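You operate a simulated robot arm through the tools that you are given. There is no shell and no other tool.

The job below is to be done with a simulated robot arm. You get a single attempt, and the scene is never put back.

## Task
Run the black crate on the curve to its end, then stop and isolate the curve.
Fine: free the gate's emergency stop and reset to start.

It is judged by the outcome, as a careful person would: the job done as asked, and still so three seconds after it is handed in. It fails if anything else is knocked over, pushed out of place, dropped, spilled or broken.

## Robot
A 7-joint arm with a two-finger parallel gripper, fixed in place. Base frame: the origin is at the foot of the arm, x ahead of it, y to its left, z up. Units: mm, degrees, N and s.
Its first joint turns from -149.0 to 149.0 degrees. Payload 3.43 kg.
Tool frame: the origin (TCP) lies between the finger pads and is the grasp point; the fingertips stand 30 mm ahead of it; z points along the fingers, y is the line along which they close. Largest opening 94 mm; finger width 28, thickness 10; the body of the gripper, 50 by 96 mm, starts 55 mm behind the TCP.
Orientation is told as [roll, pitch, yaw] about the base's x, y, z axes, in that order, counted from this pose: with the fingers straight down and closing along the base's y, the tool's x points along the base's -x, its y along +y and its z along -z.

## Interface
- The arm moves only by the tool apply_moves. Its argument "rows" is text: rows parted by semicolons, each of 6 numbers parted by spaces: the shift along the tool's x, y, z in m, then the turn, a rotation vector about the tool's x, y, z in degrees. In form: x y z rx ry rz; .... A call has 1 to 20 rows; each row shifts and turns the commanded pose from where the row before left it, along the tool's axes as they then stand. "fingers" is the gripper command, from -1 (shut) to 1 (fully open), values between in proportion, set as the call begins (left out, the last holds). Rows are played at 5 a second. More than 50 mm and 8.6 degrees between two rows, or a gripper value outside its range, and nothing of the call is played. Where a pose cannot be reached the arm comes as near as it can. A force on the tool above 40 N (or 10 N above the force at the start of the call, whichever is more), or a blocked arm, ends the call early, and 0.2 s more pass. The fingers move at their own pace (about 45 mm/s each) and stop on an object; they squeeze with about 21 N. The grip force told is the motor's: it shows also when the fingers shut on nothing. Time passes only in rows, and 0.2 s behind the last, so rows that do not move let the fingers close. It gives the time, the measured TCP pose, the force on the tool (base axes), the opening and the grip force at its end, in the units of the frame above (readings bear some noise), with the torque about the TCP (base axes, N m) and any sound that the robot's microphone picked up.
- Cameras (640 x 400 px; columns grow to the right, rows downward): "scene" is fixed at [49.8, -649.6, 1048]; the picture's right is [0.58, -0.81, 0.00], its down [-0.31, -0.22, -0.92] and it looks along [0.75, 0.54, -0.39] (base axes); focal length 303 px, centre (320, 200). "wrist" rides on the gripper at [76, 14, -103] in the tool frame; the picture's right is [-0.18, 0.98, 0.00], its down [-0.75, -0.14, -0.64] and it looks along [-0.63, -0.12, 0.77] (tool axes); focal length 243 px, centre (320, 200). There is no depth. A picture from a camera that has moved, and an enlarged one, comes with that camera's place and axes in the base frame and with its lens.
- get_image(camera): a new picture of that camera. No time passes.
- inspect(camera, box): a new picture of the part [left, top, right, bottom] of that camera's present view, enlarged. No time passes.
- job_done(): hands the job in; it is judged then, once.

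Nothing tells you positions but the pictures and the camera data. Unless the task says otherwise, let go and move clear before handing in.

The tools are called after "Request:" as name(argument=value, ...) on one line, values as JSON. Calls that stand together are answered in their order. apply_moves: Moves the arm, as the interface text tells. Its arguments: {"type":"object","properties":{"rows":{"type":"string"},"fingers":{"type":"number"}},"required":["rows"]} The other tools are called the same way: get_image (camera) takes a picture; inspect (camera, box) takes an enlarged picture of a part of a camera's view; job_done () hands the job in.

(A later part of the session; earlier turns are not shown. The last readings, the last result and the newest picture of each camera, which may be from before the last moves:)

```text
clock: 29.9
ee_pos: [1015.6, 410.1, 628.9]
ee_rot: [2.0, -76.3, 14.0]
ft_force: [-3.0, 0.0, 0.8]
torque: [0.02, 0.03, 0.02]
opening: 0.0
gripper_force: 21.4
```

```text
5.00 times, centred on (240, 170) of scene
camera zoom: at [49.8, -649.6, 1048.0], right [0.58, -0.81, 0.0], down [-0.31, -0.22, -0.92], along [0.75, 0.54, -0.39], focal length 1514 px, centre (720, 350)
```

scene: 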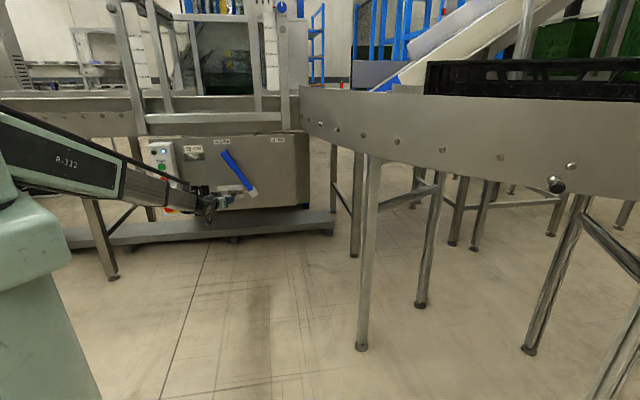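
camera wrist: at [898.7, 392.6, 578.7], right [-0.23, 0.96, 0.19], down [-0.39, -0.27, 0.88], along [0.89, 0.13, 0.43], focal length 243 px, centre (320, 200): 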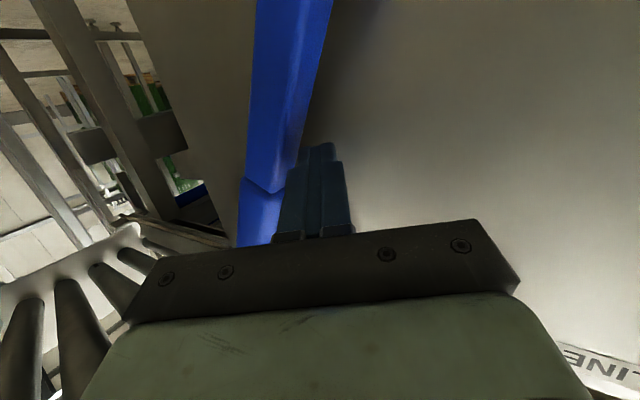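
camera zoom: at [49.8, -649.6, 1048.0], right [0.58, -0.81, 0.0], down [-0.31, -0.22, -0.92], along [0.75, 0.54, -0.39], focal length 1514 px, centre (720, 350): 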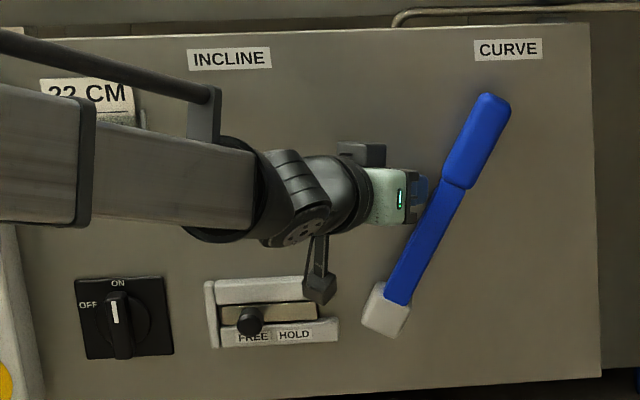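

The lever tip is now symmetric to its start (s 515 versus 280), pointing at CURVE. I'll push a few mm more to seat it against its stop.

Request:
apply_moves(rows="0.001 -0.003 0.0014 0.1 0 0;0.001 -0.003 0.0014 0.1 0 0;0.001 -0.003 0.0014 0.1 0 0")

Request:
inspect(camera="scene", box=[180, 130, 300, 210])

```text
clock: 30.6
ee_pos: [1015.7, 409.5, 628.9]
ee_rot: [1.8, -76.5, 14.5]
ft_force: [-8.9, 5.5, 9.1]
torque: [0.07, -0.08, 0.11]
opening: 0.0
gripper_force: 21.2
stopped in row 3: the force on the tool passed its limit at 44 N (the readings are from after the stop); the commanded pose is now the measured one
```

```text
5.00 times, centred on (240, 170) of scene
camera zoom: at [49.8, -649.6, 1048.0], right [0.58, -0.81, 0.0], down [-0.31, -0.22, -0.92], along [0.75, 0.54, -0.39], focal length 1514 px, centre (720, 350)
```

zoom: 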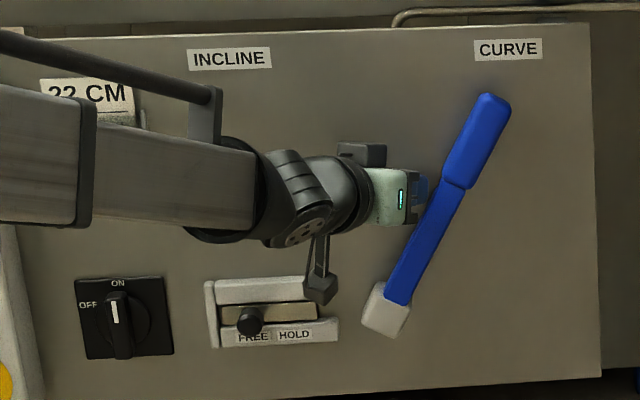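

The lever is firmly on its CURVE stop. I'll back away and line up left of the slide knob, so I can put the slide back to HOLD.

Request:
apply_moves(rows="0 0.004 -0.01 0 0 0;0 0.002 -0.03 0 0 0;0 0 -0.03 0 0 0;0 0 -0.03 0 0 0;0.0265 0.0236 -0.0065 -1.55 0 -0.37;0.0265 0.0236 -0.0065 -1.55 0 -0.37;0.0265 0.0236 -0.0065 -1.55 0 -0.37;0.0265 0.0236 -0.0065 -1.55 0 -0.37;0.0265 0.0236 -0.0065 -1.55 0 -0.37;0.0265 0.0236 -0.0065 -1.55 0 -0.37;0 0 0 0 0 0")

Request:
get_image(camera="wrist")

Request:
get_image(camera="scene")

```text
clock: 33.0
ee_pos: [802.1, 497.2, 506.0]
ee_rot: [2.0, -76.5, 23.7]
ft_force: [0.2, -0.1, 0.7]
torque: [0.0, 0.03, 0.0]
opening: 0.0
gripper_force: 21.1
```

```text
taken
camera wrist: at [691.2, 460.0, 456.3], right [-0.39, 0.9, 0.19], down [-0.34, -0.33, 0.88], along [0.86, 0.28, 0.43], focal length 243 px, centre (320, 200)
```

wrist: 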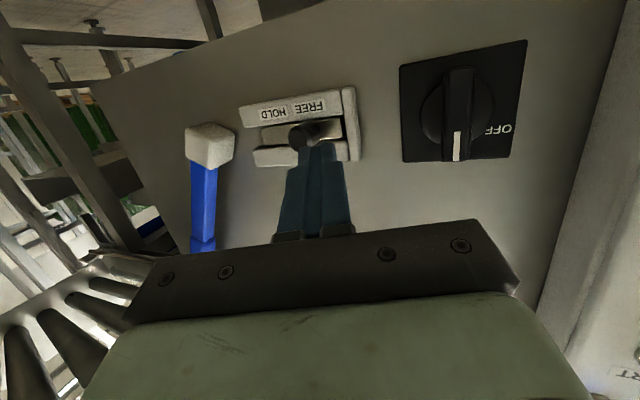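

```text
taken
```

scene: 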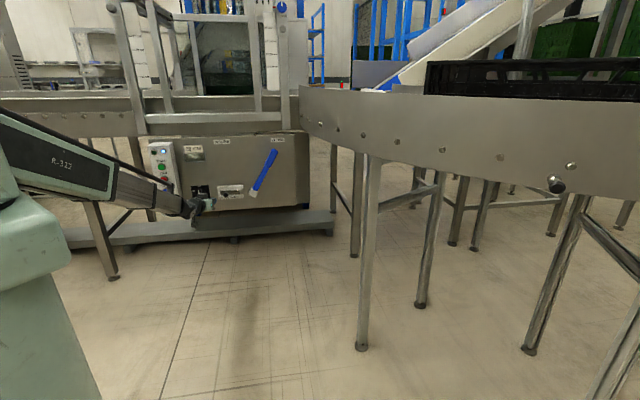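

I'm aligned left of the knob. I'll advance beside it and then push right toward HOLD.

Request:
apply_moves(rows="-0.0034 0.0019 0.014 0 0 0;-0.0034 0.0019 0.014 0 0 0;-0.0034 0.0019 0.014 0 0 0;-0.0034 0.0019 0.014 0 0 0;-0.0034 0.0019 0.014 0 0 0;0 0 0 0 0 0")

Request:
inspect(camera="wrist", box=[180, 40, 440, 220])

```text
clock: 34.5
ee_pos: [863.2, 535.7, 507.7]
ee_rot: [2.0, -76.5, 23.7]
ft_force: [-0.6, 0.5, -0.2]
torque: [0.01, -0.03, 0.0]
opening: 0.1
gripper_force: 21.0
```

```text
2.22 times, centred on (310, 130) of wrist
camera zoom: at [751.1, 498.7, 456.6], right [-0.39, 0.9, 0.19], down [-0.34, -0.33, 0.88], along [0.86, 0.28, 0.43], focal length 539 px, centre (342, 356)
```

zoom: 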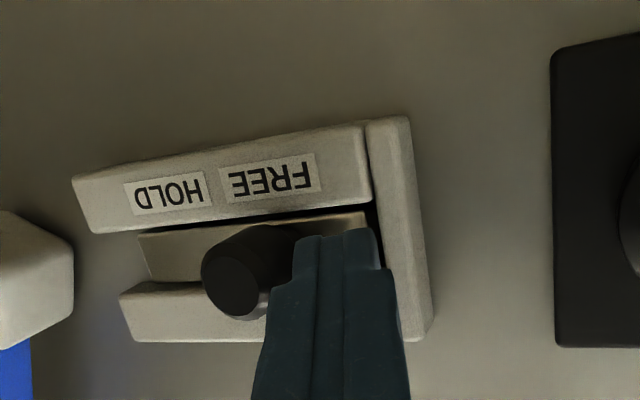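

The finger sits left of the knob inside the slide frame. Now I'll push right toward HOLD.

Request:
apply_moves(rows="-0.0006 -0.00755 0.0026 0 0 0;-0.0006 -0.00755 0.0026 0 0 0;-0.0006 -0.00755 0.0026 0 0 0;-0.0006 -0.00755 0.0026 0 0 0;-0.0006 -0.00755 0.0026 0 0 0;-0.0002 -0.0038 0.0013 0 0 0")

Request:
inspect(camera="wrist", box=[180, 40, 440, 220])

```text
clock: 35.9
ee_pos: [894.8, 505.3, 506.4]
ee_rot: [1.8, -76.4, 24.0]
ft_force: [-4.0, 2.2, -0.9]
torque: [0.03, 0.05, 0.1]
opening: 0.0
gripper_force: 20.9
```

```text
2.22 times, centred on (310, 130) of wrist
camera zoom: at [782.7, 467.6, 455.8], right [-0.39, 0.9, 0.19], down [-0.34, -0.33, 0.88], along [0.86, 0.28, 0.43], focal length 539 px, centre (342, 356)
```

zoom: 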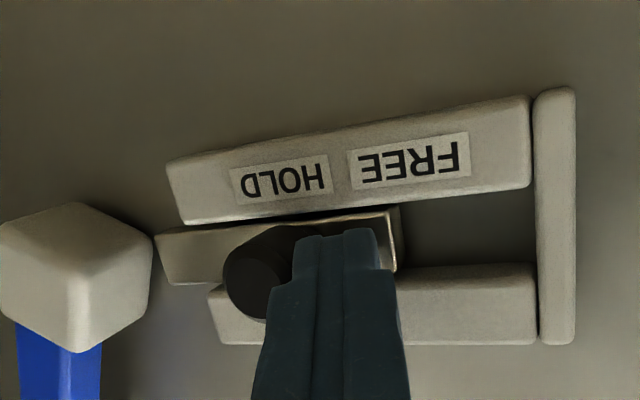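

The slide is essentially at HOLD. I'll nudge a little to check for a stop.

Request:
apply_moves(rows="-0.0002 -0.0019 0.0006 0 0 0;-0.0002 -0.0019 0.0006 0 0 0")

Request:
inspect(camera="wrist", box=[180, 40, 440, 220])

```text
clock: 36.5
ee_pos: [895.7, 504.8, 507.0]
ee_rot: [1.6, -76.4, 24.2]
ft_force: [-20.8, 20.5, 1.3]
torque: [0.13, 0.1, 0.7]
opening: 0.0
gripper_force: 21.0
```

```text
2.22 times, centred on (310, 130) of wrist
camera zoom: at [783.8, 466.5, 455.9], right [-0.39, 0.9, 0.19], down [-0.34, -0.33, 0.88], along [0.86, 0.28, 0.43], focal length 539 px, centre (342, 356)
```

zoom: 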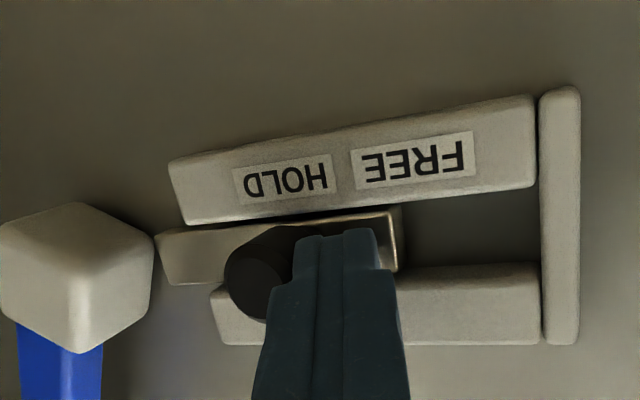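

The slide is against its HOLD stop. I'll back off and swing left to stand in front of the emergency stop.

Request:
apply_moves(rows="0 0.006 -0.004 0 0 0;0 0 -0.03 0 0 0;0 0 -0.03 0 0 0;0 0 -0.03 0 0 0;0 0 -0.03 0 0 0;0.011 0.0362 -0.01 -2.33 0 -0.56;0.011 0.0362 -0.01 -2.33 0 -0.56;0.011 0.0362 -0.01 -2.33 0 -0.56;0.011 0.0362 -0.01 -2.33 0 -0.56;0.011 0.0362 -0.01 -2.33 0 -0.56;0.011 0.0362 -0.01 -2.33 0 -0.56;0 0 0 0 0 0")

Request:
get_image(camera="wrist")

Request:
inspect(camera="scene", box=[140, 130, 300, 230])

```text
clock: 39.0
ee_pos: [611.1, 602.3, 487.5]
ee_rot: [1.9, -76.5, 38.2]
ft_force: [-0.1, 0.4, -0.5]
torque: [-0.01, -0.02, 0.0]
opening: 0.2
gripper_force: 20.8
```

```text
taken
camera wrist: at [512.1, 538.1, 437.0], right [-0.6, 0.78, 0.19], down [-0.25, -0.4, 0.88], along [0.76, 0.48, 0.44], focal length 243 px, centre (320, 200)
```

wrist: 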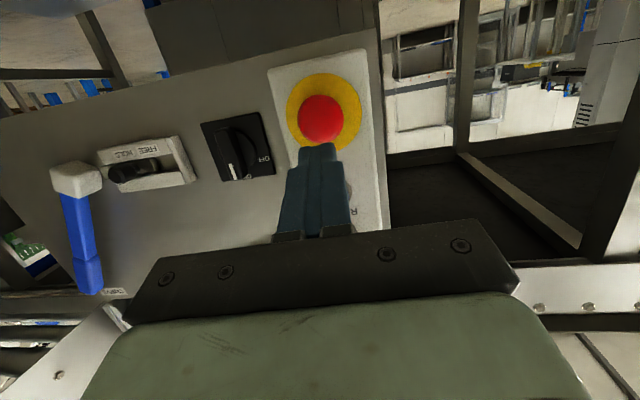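

```text
4.00 times, centred on (220, 180) of scene
camera zoom: at [49.8, -649.6, 1048.0], right [0.58, -0.81, 0.0], down [-0.31, -0.22, -0.92], along [0.75, 0.54, -0.39], focal length 1212 px, centre (720, 280)
```

zoom: 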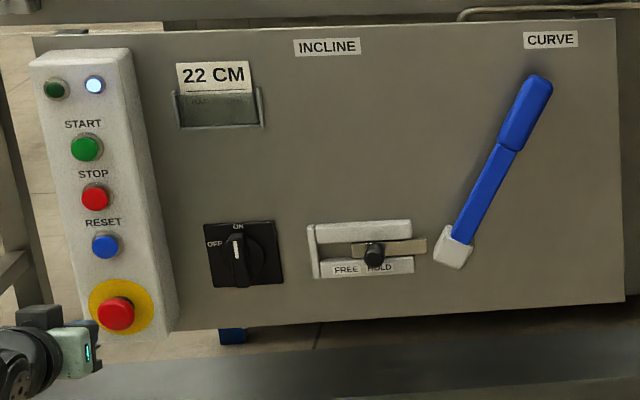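

The lever is in CURVE and the slide in HOLD. The emergency-stop cap is at s 16, n 959, z 470, about 42 mm wide. I'll level the tool a bit, roll back 60 degrees for a clockwise twist, and open the fingers.

Request:
apply_moves(rows="0 0 0 0 -2.2 0;0 0 0 0 -2.2 0;0 0 0 0 0 -7.5;0 0 0 0 0 -7.5;0 0 0 0 0 -7.5;0 0 0 0 0 -7.5;0 0 0 0 0 -7.5;0 0 0 0 0 -7.5;0 0 0 0 0 -7.5;0 0 0 0 0 -7.5;0 0 0 0 0 0", fingers=0.35)

Request:
get_image(camera="wrist")

Request:
inspect(camera="scene", box=[100, 130, 260, 230])

```text
clock: 41.5
ee_pos: [608.4, 601.0, 486.9]
ee_rot: [-79.5, -29.9, 124.9]
ft_force: [-1.1, 0.2, 0.1]
torque: [-0.02, 0.03, 0.0]
opening: 63.4
gripper_force: 0.0
```

```text
taken
camera wrist: at [564.3, 486.2, 452.5], right [-0.51, 0.43, -0.75], down [-0.8, 0.09, 0.6], along [0.32, 0.9, 0.3], focal length 243 px, centre (320, 200)
```

wrist: 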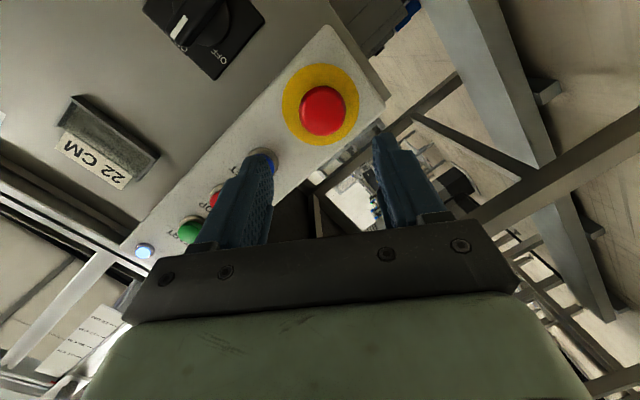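

```text
4.00 times, centred on (180, 180) of scene
camera zoom: at [49.8, -649.6, 1048.0], right [0.58, -0.81, 0.0], down [-0.31, -0.22, -0.92], along [0.75, 0.54, -0.39], focal length 1212 px, centre (880, 280)
```

zoom: 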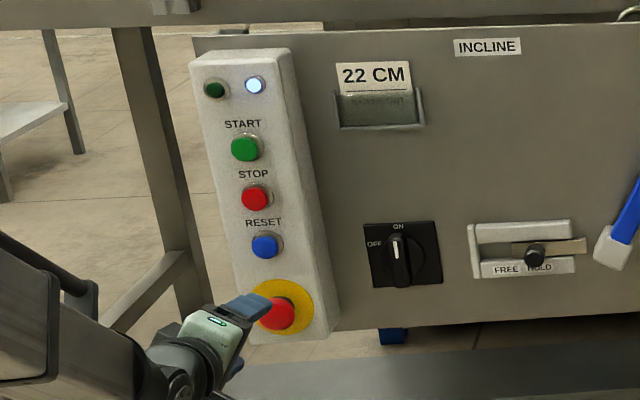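

The tool is level and rolled, and the axis passes through the cap. I'll advance 55 mm and check before straddling it.

Request:
apply_moves(rows="0.0005 0 0.02 0 0 0;0.0005 0 0.02 0 0 0;0.0005 -0.0005 0.015 0 0 0;0 0 0 0 0 0")

Request:
get_image(camera="wrist")

Request:
inspect(camera="scene", box=[130, 170, 210, 220])

```text
clock: 42.5
ee_pos: [652.3, 635.0, 479.3]
ee_rot: [-79.5, -30.1, 124.7]
ft_force: [-0.2, 0.8, -0.7]
torque: [0.01, -0.01, -0.01]
opening: 63.4
gripper_force: 0.0
```

```text
taken
camera wrist: at [607.4, 520.4, 443.6], right [-0.51, 0.43, -0.74], down [-0.8, 0.08, 0.6], along [0.32, 0.9, 0.3], focal length 243 px, centre (320, 200)
```

wrist: 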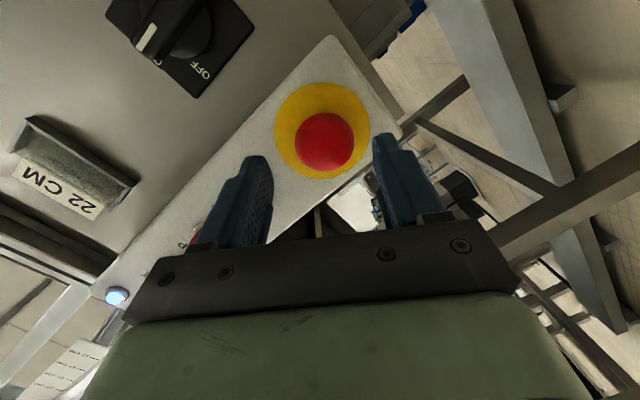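

```text
8.00 times, centred on (170, 195) of scene
camera zoom: at [49.8, -649.6, 1048.0], right [0.58, -0.81, 0.0], down [-0.31, -0.22, -0.92], along [0.75, 0.54, -0.39], focal length 2423 px, centre (1520, 240)
```

zoom: 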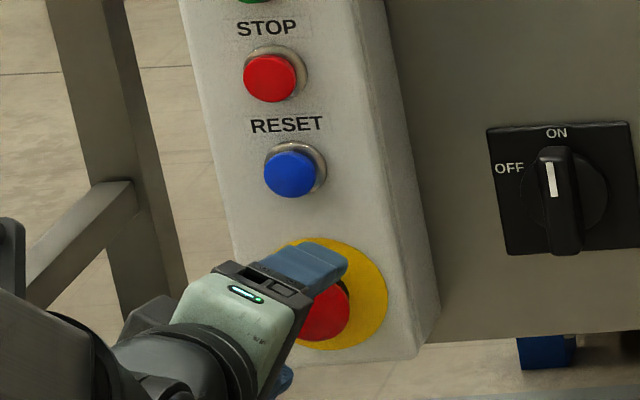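

The cap is centred between the fingers. I'll advance the last 26 mm and close on it.

Request:
apply_moves(rows="0 0 0.009 0 0 0;0 0 0.009 0 0 0;0 0 0.008 0 0 0;0 0 0 0 0 0")

Request:
apply_moves(rows="0 0 0 0 0 0;0 0 0 0 0 0;0 0 0 0 0 0;0 0 0 0 0 0", fingers=-1)

Request:
get_image(camera="wrist")

Request:
inspect(camera="scene", box=[130, 170, 210, 220])

```text
clock: 43.5
ee_pos: [672.1, 651.6, 473.9]
ee_rot: [-79.6, -30.1, 124.8]
ft_force: [1.0, 0.1, 0.0]
torque: [0.0, -0.02, 0.01]
opening: 63.3
gripper_force: 0.0
```

```text
clock: 44.5
ee_pos: [671.9, 652.9, 472.9]
ee_rot: [-79.4, -30.0, 124.8]
ft_force: [-10.1, 8.3, -14.1]
torque: [-0.27, 0.57, 0.48]
opening: 38.7
gripper_force: 44.7
```

```text
taken
camera wrist: at [626.1, 537.1, 437.8], right [-0.52, 0.42, -0.74], down [-0.8, 0.09, 0.6], along [0.32, 0.9, 0.29], focal length 243 px, centre (320, 200)
```

wrist: 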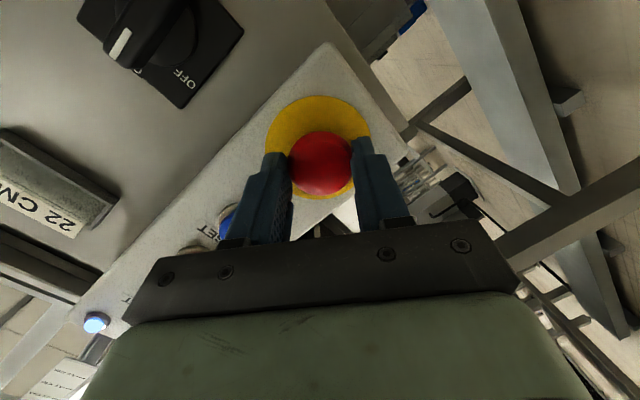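

```text
8.00 times, centred on (170, 195) of scene
camera zoom: at [49.8, -649.6, 1048.0], right [0.58, -0.81, 0.0], down [-0.31, -0.22, -0.92], along [0.75, 0.54, -0.39], focal length 2423 px, centre (1520, 240)
```

zoom: 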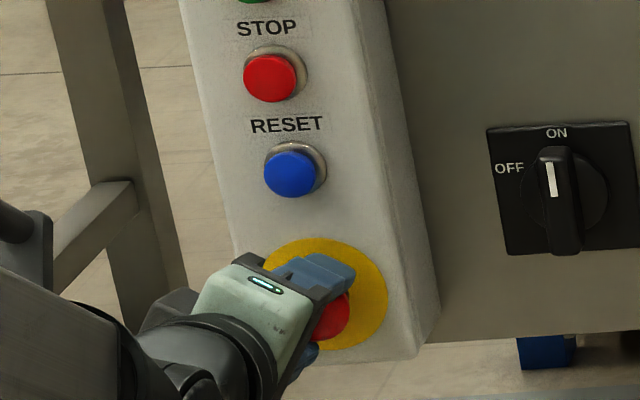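

The cap is gripped at 38.7 mm, slightly off-centre. I'll relieve that sideways force and twist clockwise.

Request:
apply_moves(rows="0 0.001 0 0 0 0;0 0.001 0 0 0 0;0 0 0 0 0 0")

Request:
apply_moves(rows="0 0 0 0 0 6;0 0 0 0 0 6;0 0 0 0 0 6;0 0 0 0 0 6;0 0 0 0 0 6;0 0 0 0 0 0")

Request:
get_image(camera="wrist")

Request:
inspect(camera="scene", box=[130, 130, 210, 220])

```text
clock: 45.2
ee_pos: [669.7, 652.1, 472.7]
ee_rot: [-79.6, -30.0, 124.8]
ft_force: [-4.9, 5.1, -10.7]
torque: [-0.53, 0.56, 0.31]
opening: 39.0
gripper_force: 44.7
```

```text
clock: 46.6
ee_pos: [670.4, 652.3, 471.4]
ee_rot: [-71.9, -59.2, 114.6]
ft_force: [-19.7, -5.7, -11.4]
torque: [-0.54, -0.07, 0.63]
opening: 38.8
gripper_force: 44.8
```

```text
taken
camera wrist: at [600.8, 560.4, 415.2], right [-0.65, 0.69, -0.32], down [-0.56, -0.15, 0.82], along [0.52, 0.71, 0.48], focal length 243 px, centre (320, 200)
```

wrist: 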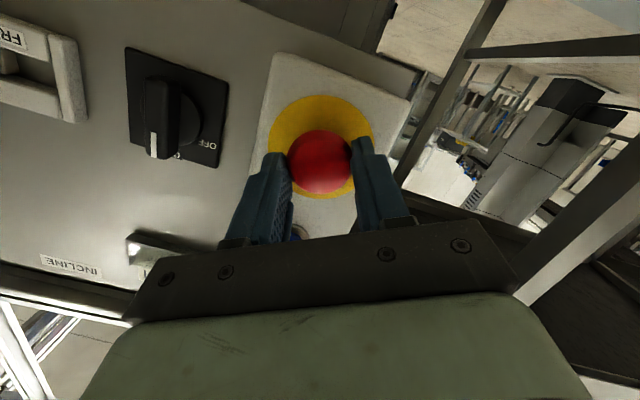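

```text
4.44 times, centred on (170, 175) of scene
camera zoom: at [49.8, -649.6, 1048.0], right [0.58, -0.81, 0.0], down [-0.31, -0.22, -0.92], along [0.75, 0.54, -0.39], focal length 1346 px, centre (987, 311)
```

zoom: 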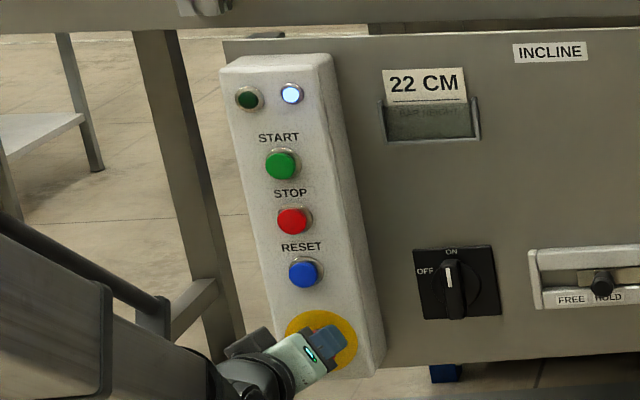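

Torque built up as it turned 30 degrees. I'll continue the twist by another 30.

Request:
apply_moves(rows="0 0 0 0 0 6;0 0 0 0 0 6;0 0 0 0 0 6;0 0 0 0 0 6;0 0 0 0 0 6;0 0 0 0 0 0")

Request:
get_image(camera="wrist")

Request:
inspect(camera="scene", box=[130, 130, 210, 220])

```text
clock: 48.0
ee_pos: [670.0, 653.1, 471.2]
ee_rot: [3.6, -81.0, 36.3]
ft_force: [-22.0, 7.0, -3.6]
torque: [-0.03, -0.18, 0.49]
opening: 39.3
gripper_force: 45.0
```

```text
taken
camera wrist: at [574.7, 591.6, 412.3], right [-0.61, 0.77, 0.19], down [-0.3, -0.45, 0.84], along [0.73, 0.46, 0.5], focal length 243 px, centre (320, 200)
```

wrist: 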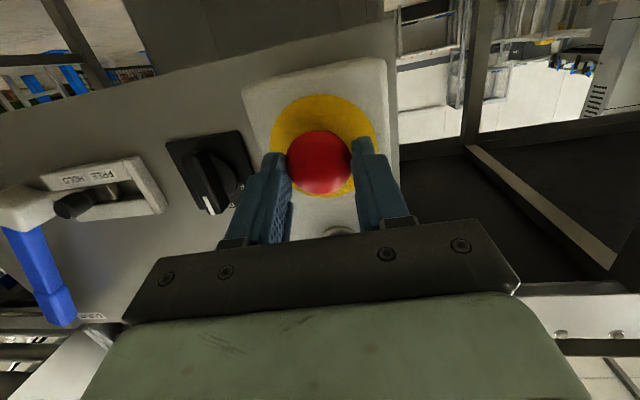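

```text
4.44 times, centred on (170, 175) of scene
camera zoom: at [49.8, -649.6, 1048.0], right [0.58, -0.81, 0.0], down [-0.31, -0.22, -0.92], along [0.75, 0.54, -0.39], focal length 1346 px, centre (987, 311)
```

zoom: 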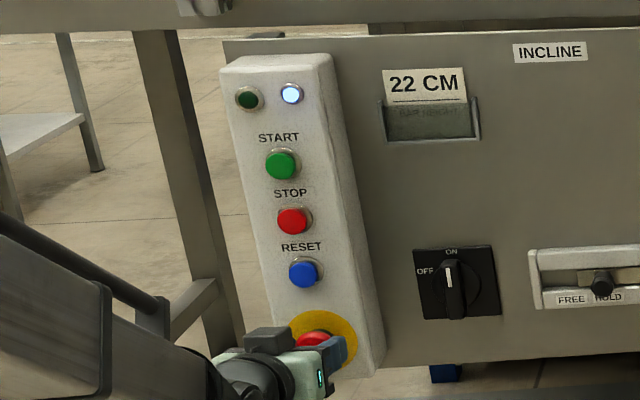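

Turned 60 degrees in total. I'll release and back off to see whether the cap has popped out.

Request:
apply_moves(rows="0 0 0 0 0 0;0 0 0 0 0 0;0 0 0 0 0 0;0 0 -0.02 0 0 0;0 0 -0.03 0 0 0;0 0 -0.03 0 0 0;0 0 0 0 0 0", fingers=0.35)

Request:
inspect(camera="wrist", box=[220, 40, 420, 165])

Request:
inspect(camera="scene", box=[145, 185, 190, 220])

Request:
inspect(camera="scene", box=[140, 130, 220, 220])

```text
clock: 49.6
ee_pos: [609.5, 601.0, 483.6]
ee_rot: [2.8, -81.0, 37.2]
ft_force: [0.5, 0.1, 0.0]
torque: [0.02, -0.02, -0.01]
opening: 63.5
gripper_force: 0.0
```

```text
3.20 times, centred on (320, 102) of wrist
camera zoom: at [513.8, 540.3, 424.7], right [-0.61, 0.77, 0.19], down [-0.3, -0.45, 0.84], along [0.73, 0.46, 0.5], focal length 776 px, centre (320, 512)
```

zoom: 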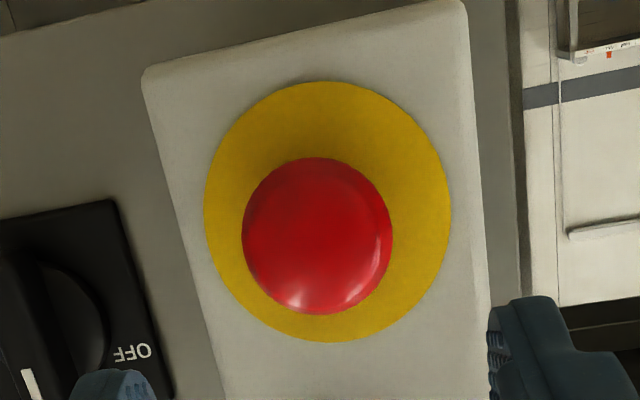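

```text
11.43 times, centred on (168, 202) of scene
camera zoom: at [49.8, -649.6, 1048.0], right [0.58, -0.81, 0.0], down [-0.31, -0.22, -0.92], along [0.75, 0.54, -0.39], focal length 3461 px, centre (2063, 171)
```

zoom: 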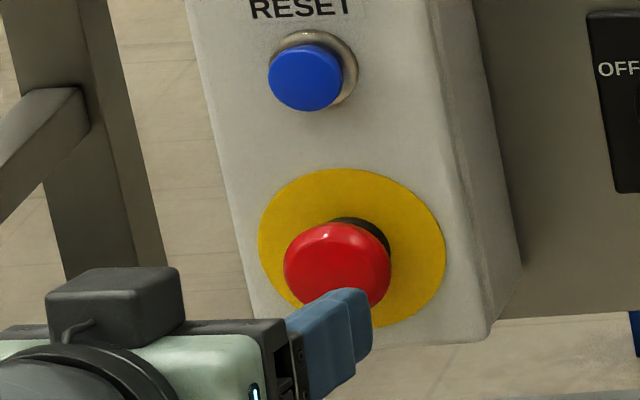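

```text
4.44 times, centred on (180, 175) of scene
camera zoom: at [49.8, -649.6, 1048.0], right [0.58, -0.81, 0.0], down [-0.31, -0.22, -0.92], along [0.75, 0.54, -0.39], focal length 1346 px, centre (942, 311)
```

zoom: 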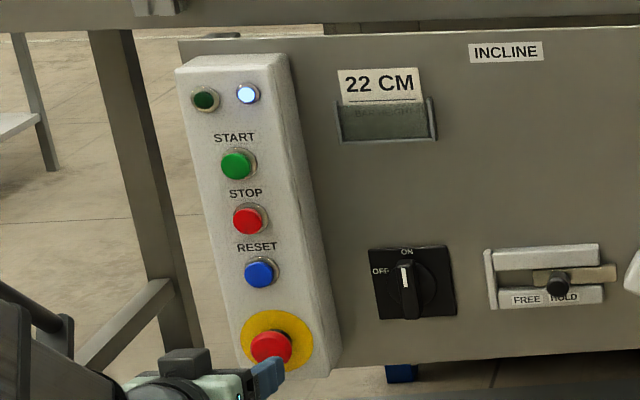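

The cap has not changed place, so the twist did not visibly release it and the lamps are the same. I'll grip it a little deeper and try pulling it out.

Request:
apply_moves(rows="-0.0005 -0.0003 0.021 0 0 0;-0.0005 -0.0003 0.021 0 0 0;-0.0005 -0.0003 0.021 0 0 0;-0.0005 -0.0004 0.021 0 0 0;0 0 0 0 0 0")

Request:
apply_moves(rows="0 0 0 0 0 0;0 0 0 0 0 0;0 0 0 0 0 0;0 0 0 0 0 0", fingers=-1)

Request:
inspect(camera="wrist", box=[220, 90, 420, 215])

```text
clock: 50.9
ee_pos: [673.5, 653.8, 473.5]
ee_rot: [2.9, -81.0, 37.3]
ft_force: [0.2, 0.0, -0.9]
torque: [0.02, -0.01, -0.02]
opening: 63.6
gripper_force: 0.0
```

```text
clock: 51.9
ee_pos: [672.9, 654.0, 473.5]
ee_rot: [2.4, -81.0, 37.8]
ft_force: [-13.8, 16.2, 1.6]
torque: [0.17, 0.09, 0.43]
opening: 39.6
gripper_force: 45.1
```

```text
3.20 times, centred on (320, 152) of wrist
camera zoom: at [577.1, 592.6, 414.0], right [-0.61, 0.77, 0.19], down [-0.3, -0.44, 0.84], along [0.73, 0.46, 0.5], focal length 776 px, centre (320, 352)
```

zoom: 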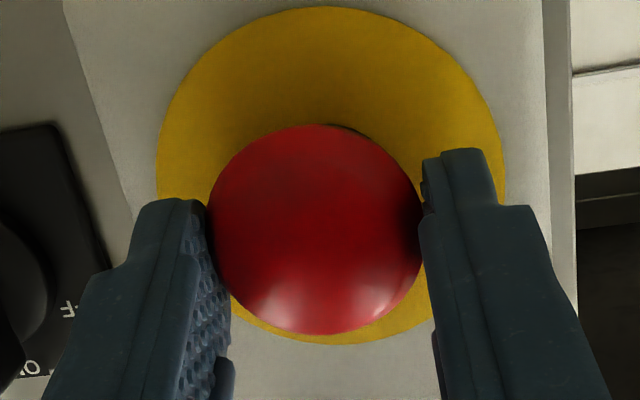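

Gripped again with the fingers around the cap. I'll relieve the side load and pull straight back in small steps.

Request:
apply_moves(rows="0 0.001 0 0 0 0;0 0.001 0 0 0 0;0 0 -0.003 0 0 0;0 0 -0.003 0 0 0;0 0 -0.003 0 0 0;0 0 0 0 0 0")

Request:
inspect(camera="scene", box=[130, 130, 210, 220])

Request:
inspect(camera="wrist", box=[220, 90, 420, 215])

```text
clock: 53.2
ee_pos: [666.4, 648.9, 472.3]
ee_rot: [3.3, -80.8, 36.8]
ft_force: [-5.9, -1.1, -9.8]
torque: [-0.15, 0.09, -0.14]
opening: 39.2
gripper_force: 45.1
```

```text
4.44 times, centred on (170, 175) of scene
camera zoom: at [49.8, -649.6, 1048.0], right [0.58, -0.81, 0.0], down [-0.31, -0.22, -0.92], along [0.75, 0.54, -0.39], focal length 1346 px, centre (987, 311)
```

zoom: 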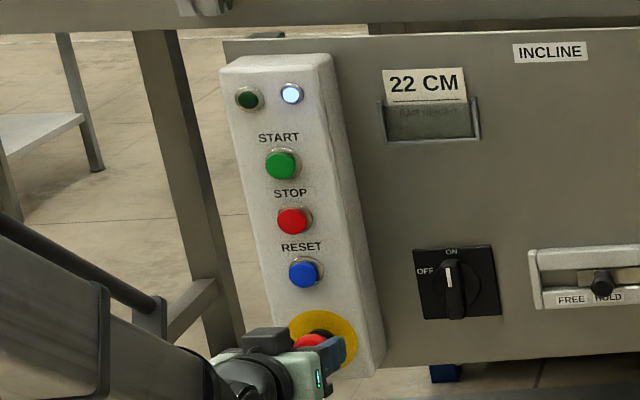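

```text
3.20 times, centred on (320, 152) of wrist
camera zoom: at [570.9, 587.3, 414.3], right [-0.61, 0.77, 0.19], down [-0.3, -0.44, 0.84], along [0.74, 0.46, 0.5], focal length 776 px, centre (320, 352)
```

zoom: 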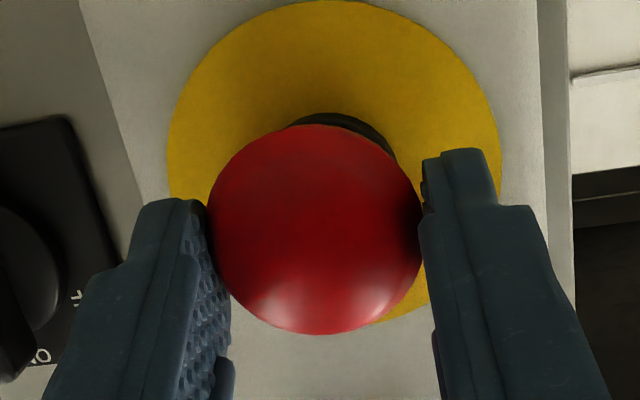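

The cap came out with the pull; more stem is showing. I'll pull a few mm more to make sure it has reached its released stop.

Request:
apply_moves(rows="0 0 -0.002 0 0 0;0 0 -0.002 0 0 0;0 0 0 0 0 0")

Request:
inspect(camera="wrist", box=[220, 90, 420, 215])

```text
clock: 54.0
ee_pos: [663.7, 645.0, 474.9]
ee_rot: [3.3, -80.8, 36.9]
ft_force: [-4.3, -12.3, -18.7]
torque: [-0.43, 0.55, -0.35]
opening: 39.3
gripper_force: 45.7
```

```text
3.20 times, centred on (320, 152) of wrist
camera zoom: at [568.1, 584.6, 414.5], right [-0.61, 0.77, 0.19], down [-0.3, -0.44, 0.84], along [0.74, 0.46, 0.5], focal length 776 px, centre (320, 352)
```

zoom: 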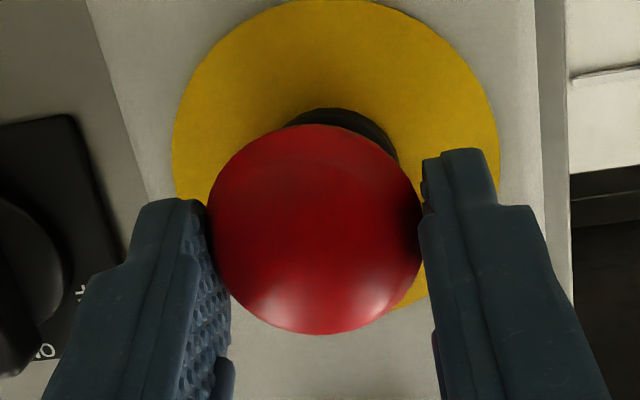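

The cap seems out. I'll let go, back off and compare.

Request:
apply_moves(rows="0 0 0 0 0 0;0 0 0 0 0 0;0 0 0 0 0 0;0 0 -0.02 0 0 0;0 0 -0.03 0 0 0;0 0 -0.03 0 0 0;0 0 0 0 0 0", fingers=0.35)

Request:
inspect(camera="wrist", box=[220, 40, 420, 165])

Request:
inspect(camera="scene", box=[145, 185, 190, 220])

Request:
inspect(camera="scene", box=[140, 130, 220, 220])

```text
clock: 55.6
ee_pos: [601.8, 595.7, 487.6]
ee_rot: [2.9, -81.0, 37.1]
ft_force: [-0.3, 0.1, 0.1]
torque: [0.0, -0.01, -0.01]
opening: 63.5
gripper_force: 0.1
```

```text
3.20 times, centred on (320, 102) of wrist
camera zoom: at [507.0, 534.2, 428.3], right [-0.61, 0.77, 0.19], down [-0.3, -0.45, 0.84], along [0.73, 0.46, 0.5], focal length 776 px, centre (320, 512)
```

zoom: 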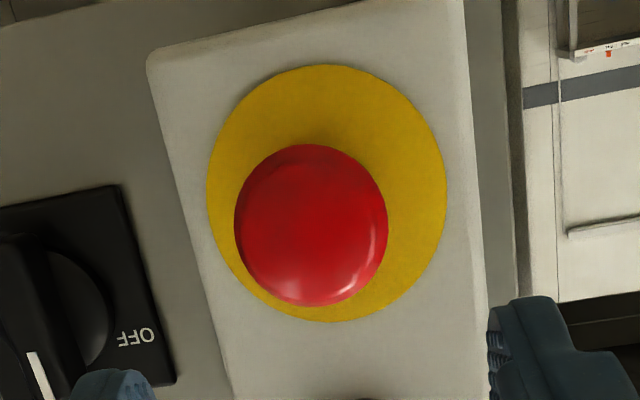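

```text
11.43 times, centred on (168, 202) of scene
camera zoom: at [49.8, -649.6, 1048.0], right [0.58, -0.81, 0.0], down [-0.31, -0.22, -0.92], along [0.75, 0.54, -0.39], focal length 3461 px, centre (2063, 171)
```

zoom: 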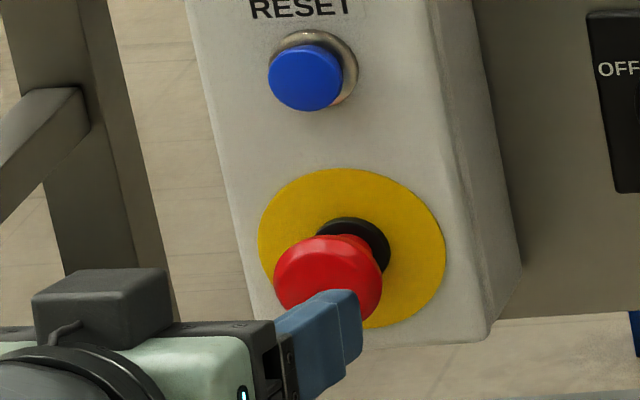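

```text
4.44 times, centred on (180, 175) of scene
camera zoom: at [49.8, -649.6, 1048.0], right [0.58, -0.81, 0.0], down [-0.31, -0.22, -0.92], along [0.75, 0.54, -0.39], focal length 1346 px, centre (942, 311)
```

zoom: 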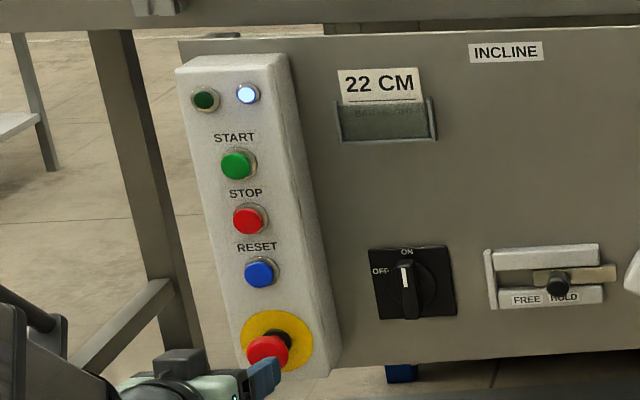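

The emergency stop is now freed, standing about 10 mm further out. Next I'll close the fingers and line up 12 mm in front of the blue RESET button at z 549.

Request:
apply_moves(rows="-0.0263 0 0 0 0 0;-0.0263 0 0 0 0 0;-0.0263 0 0 0 0 0;0 0 0.021 0 0 0;0 0 0.021 0 0 0;0 -0.0007 0.02 0 0 0;0 0 0 0 0 0", fingers=-1)

Request:
inspect(camera="wrist", box=[200, 60, 440, 210])

Request:
inspect(camera="scene", box=[130, 150, 210, 200])

```text
clock: 57.2
ee_pos: [660.7, 642.0, 556.4]
ee_rot: [2.9, -81.0, 37.1]
ft_force: [0.2, 0.3, -0.4]
torque: [0.0, 0.01, 0.0]
opening: 0.0
gripper_force: 21.1
```

```text
2.67 times, centred on (320, 135) of wrist
camera zoom: at [564.5, 581.4, 495.9], right [-0.61, 0.77, 0.19], down [-0.3, -0.45, 0.84], along [0.73, 0.46, 0.5], focal length 647 px, centre (320, 373)
```

zoom: 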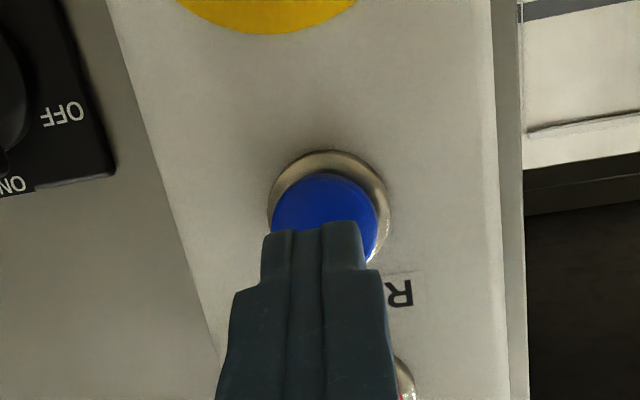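

```text
8.00 times, centred on (170, 175) of scene
camera zoom: at [49.8, -649.6, 1048.0], right [0.58, -0.81, 0.0], down [-0.31, -0.22, -0.92], along [0.75, 0.54, -0.39], focal length 2423 px, centre (1520, 400)
```

zoom: 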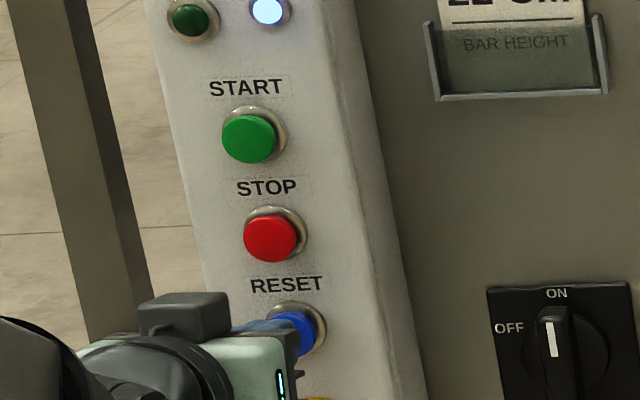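

The tip is just above the button centre; I'll lower 3 mm and press in small steps.

Request:
apply_moves(rows="0.003 0 0.004 0 0 0;0 0 0.004 0 0 0;0 0 0.003 0 0 0;0 0 0.003 0 0 0;0 0 0.002 0 0 0")

Request:
inspect(camera="scene", box=[130, 130, 210, 200])

```text
clock: 58.5
ee_pos: [670.0, 652.8, 551.1]
ee_rot: [2.8, -81.1, 37.2]
ft_force: [-6.6, -3.7, 3.0]
torque: [0.09, -0.08, 0.04]
opening: 0.0
gripper_force: 21.2
heard: click
```

```text
5.71 times, centred on (170, 165) of scene
camera zoom: at [49.8, -649.6, 1048.0], right [0.58, -0.81, 0.0], down [-0.31, -0.22, -0.92], along [0.75, 0.54, -0.39], focal length 1731 px, centre (1177, 400)
```

zoom: 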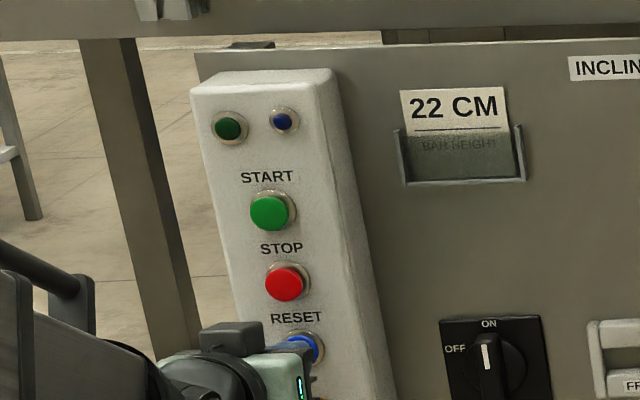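

RESET clicked and its blue lamp went out. Before starting I want to see where the curve ends, so I'll back away and raise the wrist camera for a look to the right.

Request:
apply_moves(rows="0 0 -0.03 0 0 0;0 0 -0.04 0 0 0;0 0 -0.04 0 3 0;0 0 -0.04 0 6 0;0 0 -0.02 0 8 0;0 0 0 0 8 0;0 0 0 0 8 0;0 0 0 0 8 0;0 0 0 0 8 0;0 0 0 0 0 0")

Request:
inspect(camera="scene", box=[130, 130, 210, 220])

```text
clock: 60.6
ee_pos: [548.5, 541.6, 583.7]
ee_rot: [-0.7, -40.1, 38.8]
ft_force: [-1.0, -0.8, 0.5]
torque: [-0.02, 0.01, 0.0]
opening: 0.0
gripper_force: 21.2
out of reach, approached as far as the arm can: row 6, 7
```

```text
4.44 times, centred on (170, 175) of scene
camera zoom: at [49.8, -649.6, 1048.0], right [0.58, -0.81, 0.0], down [-0.31, -0.22, -0.92], along [0.75, 0.54, -0.39], focal length 1346 px, centre (987, 311)
```

zoom: 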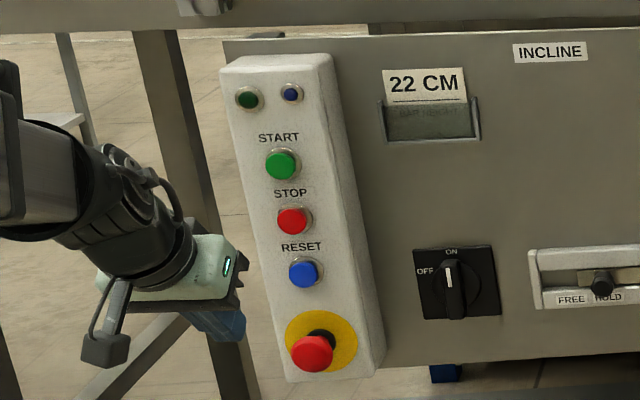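

All clear of the panel with the lamps off. I'll raise the arm to about z 980.

Request:
apply_moves(rows="-0.0286 0 -0.034 0 0 0;-0.0286 0 -0.034 0 0 0;-0.0286 0 -0.034 0 0 0;-0.0286 0 -0.034 0 0 0;-0.0286 0 -0.034 0 0 0;-0.0286 0 -0.034 0 0 0;-0.0286 0 -0.034 0 0 0;-0.0286 0 -0.034 0 0 0;-0.0286 0 -0.034 0 0 0;0 0 0 0 0 0")

Request:
get_image(camera="wrist")

```text
clock: 62.9
ee_pos: [546.4, 543.8, 982.7]
ee_rot: [-0.6, -40.1, 38.8]
ft_force: [-1.1, -0.7, 0.5]
torque: [-0.02, -0.01, 0.02]
opening: 0.0
gripper_force: 21.2
```

```text
taken
camera wrist: at [441.3, 477.0, 1011.1], right [-0.5, 0.86, 0.11], down [0.21, 0.0, 0.98], along [0.84, 0.51, -0.18], focal length 243 px, centre (320, 200)
```

wrist: 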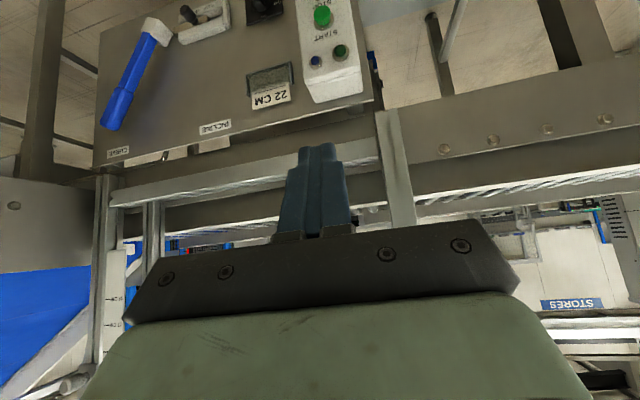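

The camera needs to look right and from higher. I'll swing right by about 50 degrees while rising slowly, staying well inside the curve's inner side.

Request:
apply_moves(rows="-0.0064 -0.044 -0.0077 2.12 0 2.53;-0.0064 -0.044 -0.0077 2.12 0 2.53;-0.0064 -0.044 -0.0077 2.12 0 2.53;-0.0064 -0.044 -0.0077 2.12 0 2.53;-0.0064 -0.044 -0.0077 2.12 0 2.53;-0.0064 -0.044 -0.0077 2.12 0 2.53;-0.0064 -0.044 -0.0077 2.12 0 2.53;-0.0064 -0.044 -0.0077 2.12 0 2.53;-0.0064 -0.044 -0.0077 2.12 0 2.53;-0.0064 -0.044 -0.0077 2.12 0 2.53;-0.0064 -0.044 -0.0077 2.12 0 2.53;-0.0064 -0.044 -0.0077 2.12 0 2.53;0 0 0 0 0 0")

Request:
get_image(camera="wrist")

Request:
get_image(camera="scene")

```text
clock: 65.7
ee_pos: [725.7, 59.3, 1105.5]
ee_rot: [-0.3, -40.4, -1.0]
ft_force: [-0.8, -1.4, 0.1]
torque: [-0.01, -0.03, 0.01]
opening: 0.1
gripper_force: 20.8
```

```text
taken
camera wrist: at [602.4, 76.4, 1133.7], right [0.16, 0.98, 0.11], down [0.15, -0.14, 0.98], along [0.97, -0.14, -0.17], focal length 243 px, centre (320, 200)
```

wrist: 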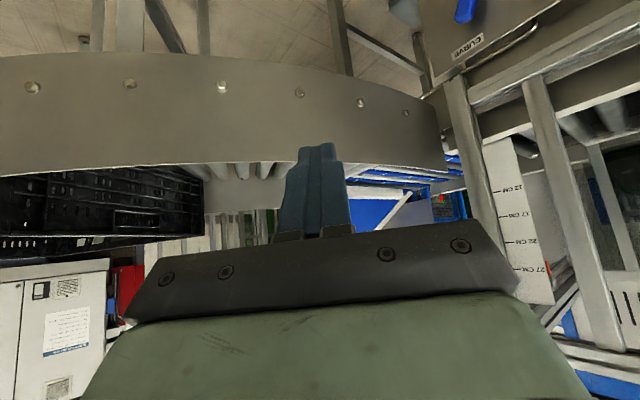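

```text
taken
```

scene: 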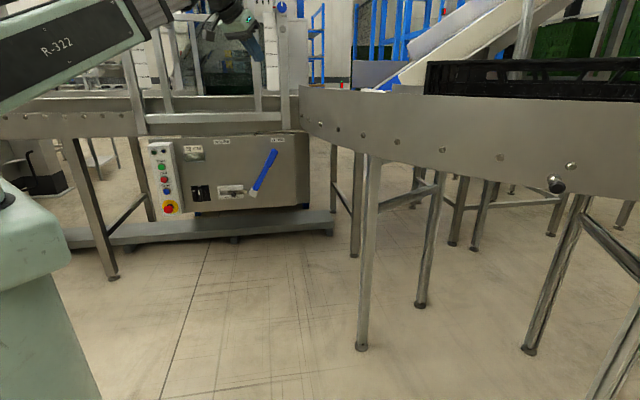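

I see the curve's rollers with the crate further right. I'll swing another 35 degrees right to see the far end.

Request:
apply_moves(rows="0 -0.044 0 2.12 0 2.53;0 -0.044 0 2.12 0 2.53;0 -0.044 0 2.12 0 2.53;0 -0.044 0 2.12 0 2.53;0 -0.044 0 2.12 0 2.53;0 -0.044 0 2.12 0 2.53;0 -0.044 0 2.12 0 2.53;0 -0.044 0 2.12 0 2.53;0 -0.044 0 2.12 0 2.53;0 -0.044 0 2.12 0 2.53;0 -0.044 0 2.12 0 2.53;0 0 0 0 0 0")

Request:
get_image(camera="wrist")

Request:
get_image(camera="scene")

```text
clock: 68.2
ee_pos: [578.5, -397.1, 1107.6]
ee_rot: [0.0, -40.5, -37.6]
ft_force: [0.4, 0.0, 0.3]
torque: [0.01, 0.02, 0.01]
opening: 0.1
gripper_force: 21.1
```

```text
taken
camera wrist: at [489.7, -310.2, 1135.5], right [0.71, 0.69, 0.12], down [0.04, -0.21, 0.98], along [0.7, -0.69, -0.17], focal length 243 px, centre (320, 200)
```

wrist: 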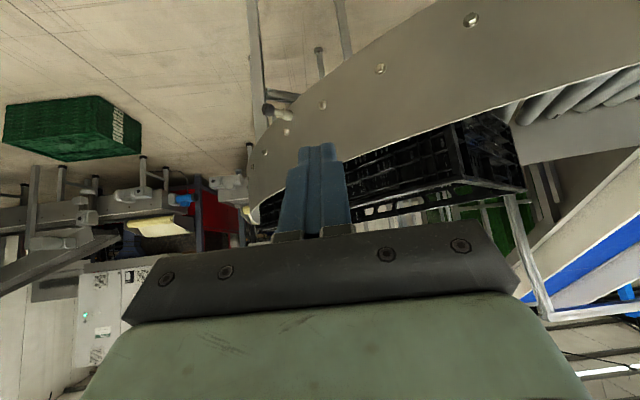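

```text
taken
```

scene: 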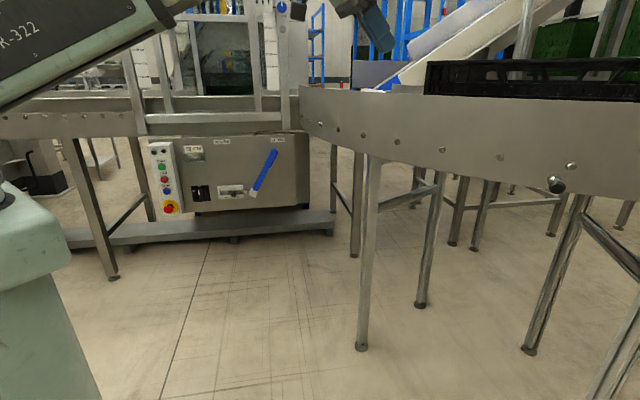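

The crate sits in the middle of the curve; the far end is hidden behind the gripper. I'll swing further right so it shows beside the gripper.

Request:
apply_moves(rows="-0.0129 -0.03 -0.0153 2.5 0 3;-0.0129 -0.03 -0.0153 2.5 0 3;-0.0129 -0.03 -0.0153 2.5 0 3;-0.0129 -0.03 -0.0153 2.5 0 3;-0.0129 -0.03 -0.0153 2.5 0 3;-0.0129 -0.03 -0.0153 2.5 0 3;-0.0129 -0.03 -0.0153 2.5 0 3;0 0 0 0 0 0")

Request:
get_image(camera="wrist")

Request:
inspect(camera="wrist", box=[300, 60, 640, 272])

```text
clock: 70.0
ee_pos: [420.4, -532.4, 1248.5]
ee_rot: [0.4, -40.4, -65.2]
ft_force: [-0.2, 0.4, 0.1]
torque: [0.0, 0.01, 0.01]
opening: 0.0
gripper_force: 20.9
```

```text
taken
camera wrist: at [382.2, -412.2, 1276.0], right [0.95, 0.29, 0.13], down [-0.07, -0.21, 0.98], along [0.31, -0.93, -0.18], focal length 243 px, centre (320, 200)
```

wrist: 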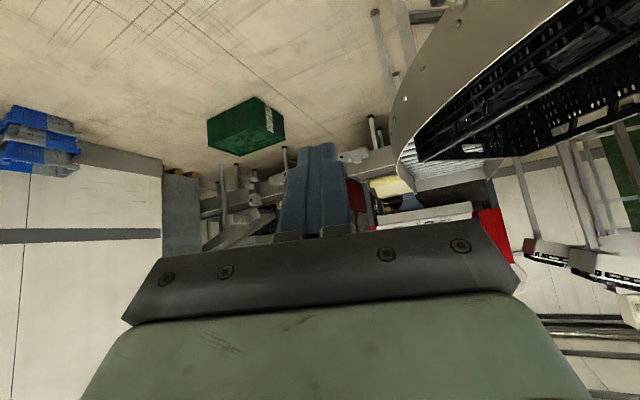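

```text
1.88 times, centred on (470, 166) of wrist
camera zoom: at [382.2, -412.2, 1276.0], right [0.95, 0.29, 0.13], down [-0.07, -0.21, 0.98], along [0.31, -0.93, -0.18], focal length 457 px, centre (38, 264)
```

zoom: 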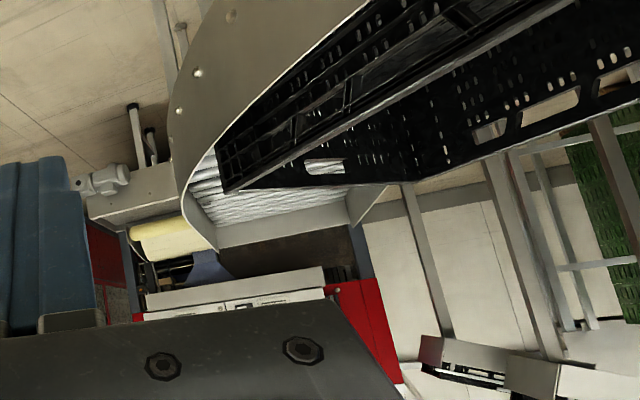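

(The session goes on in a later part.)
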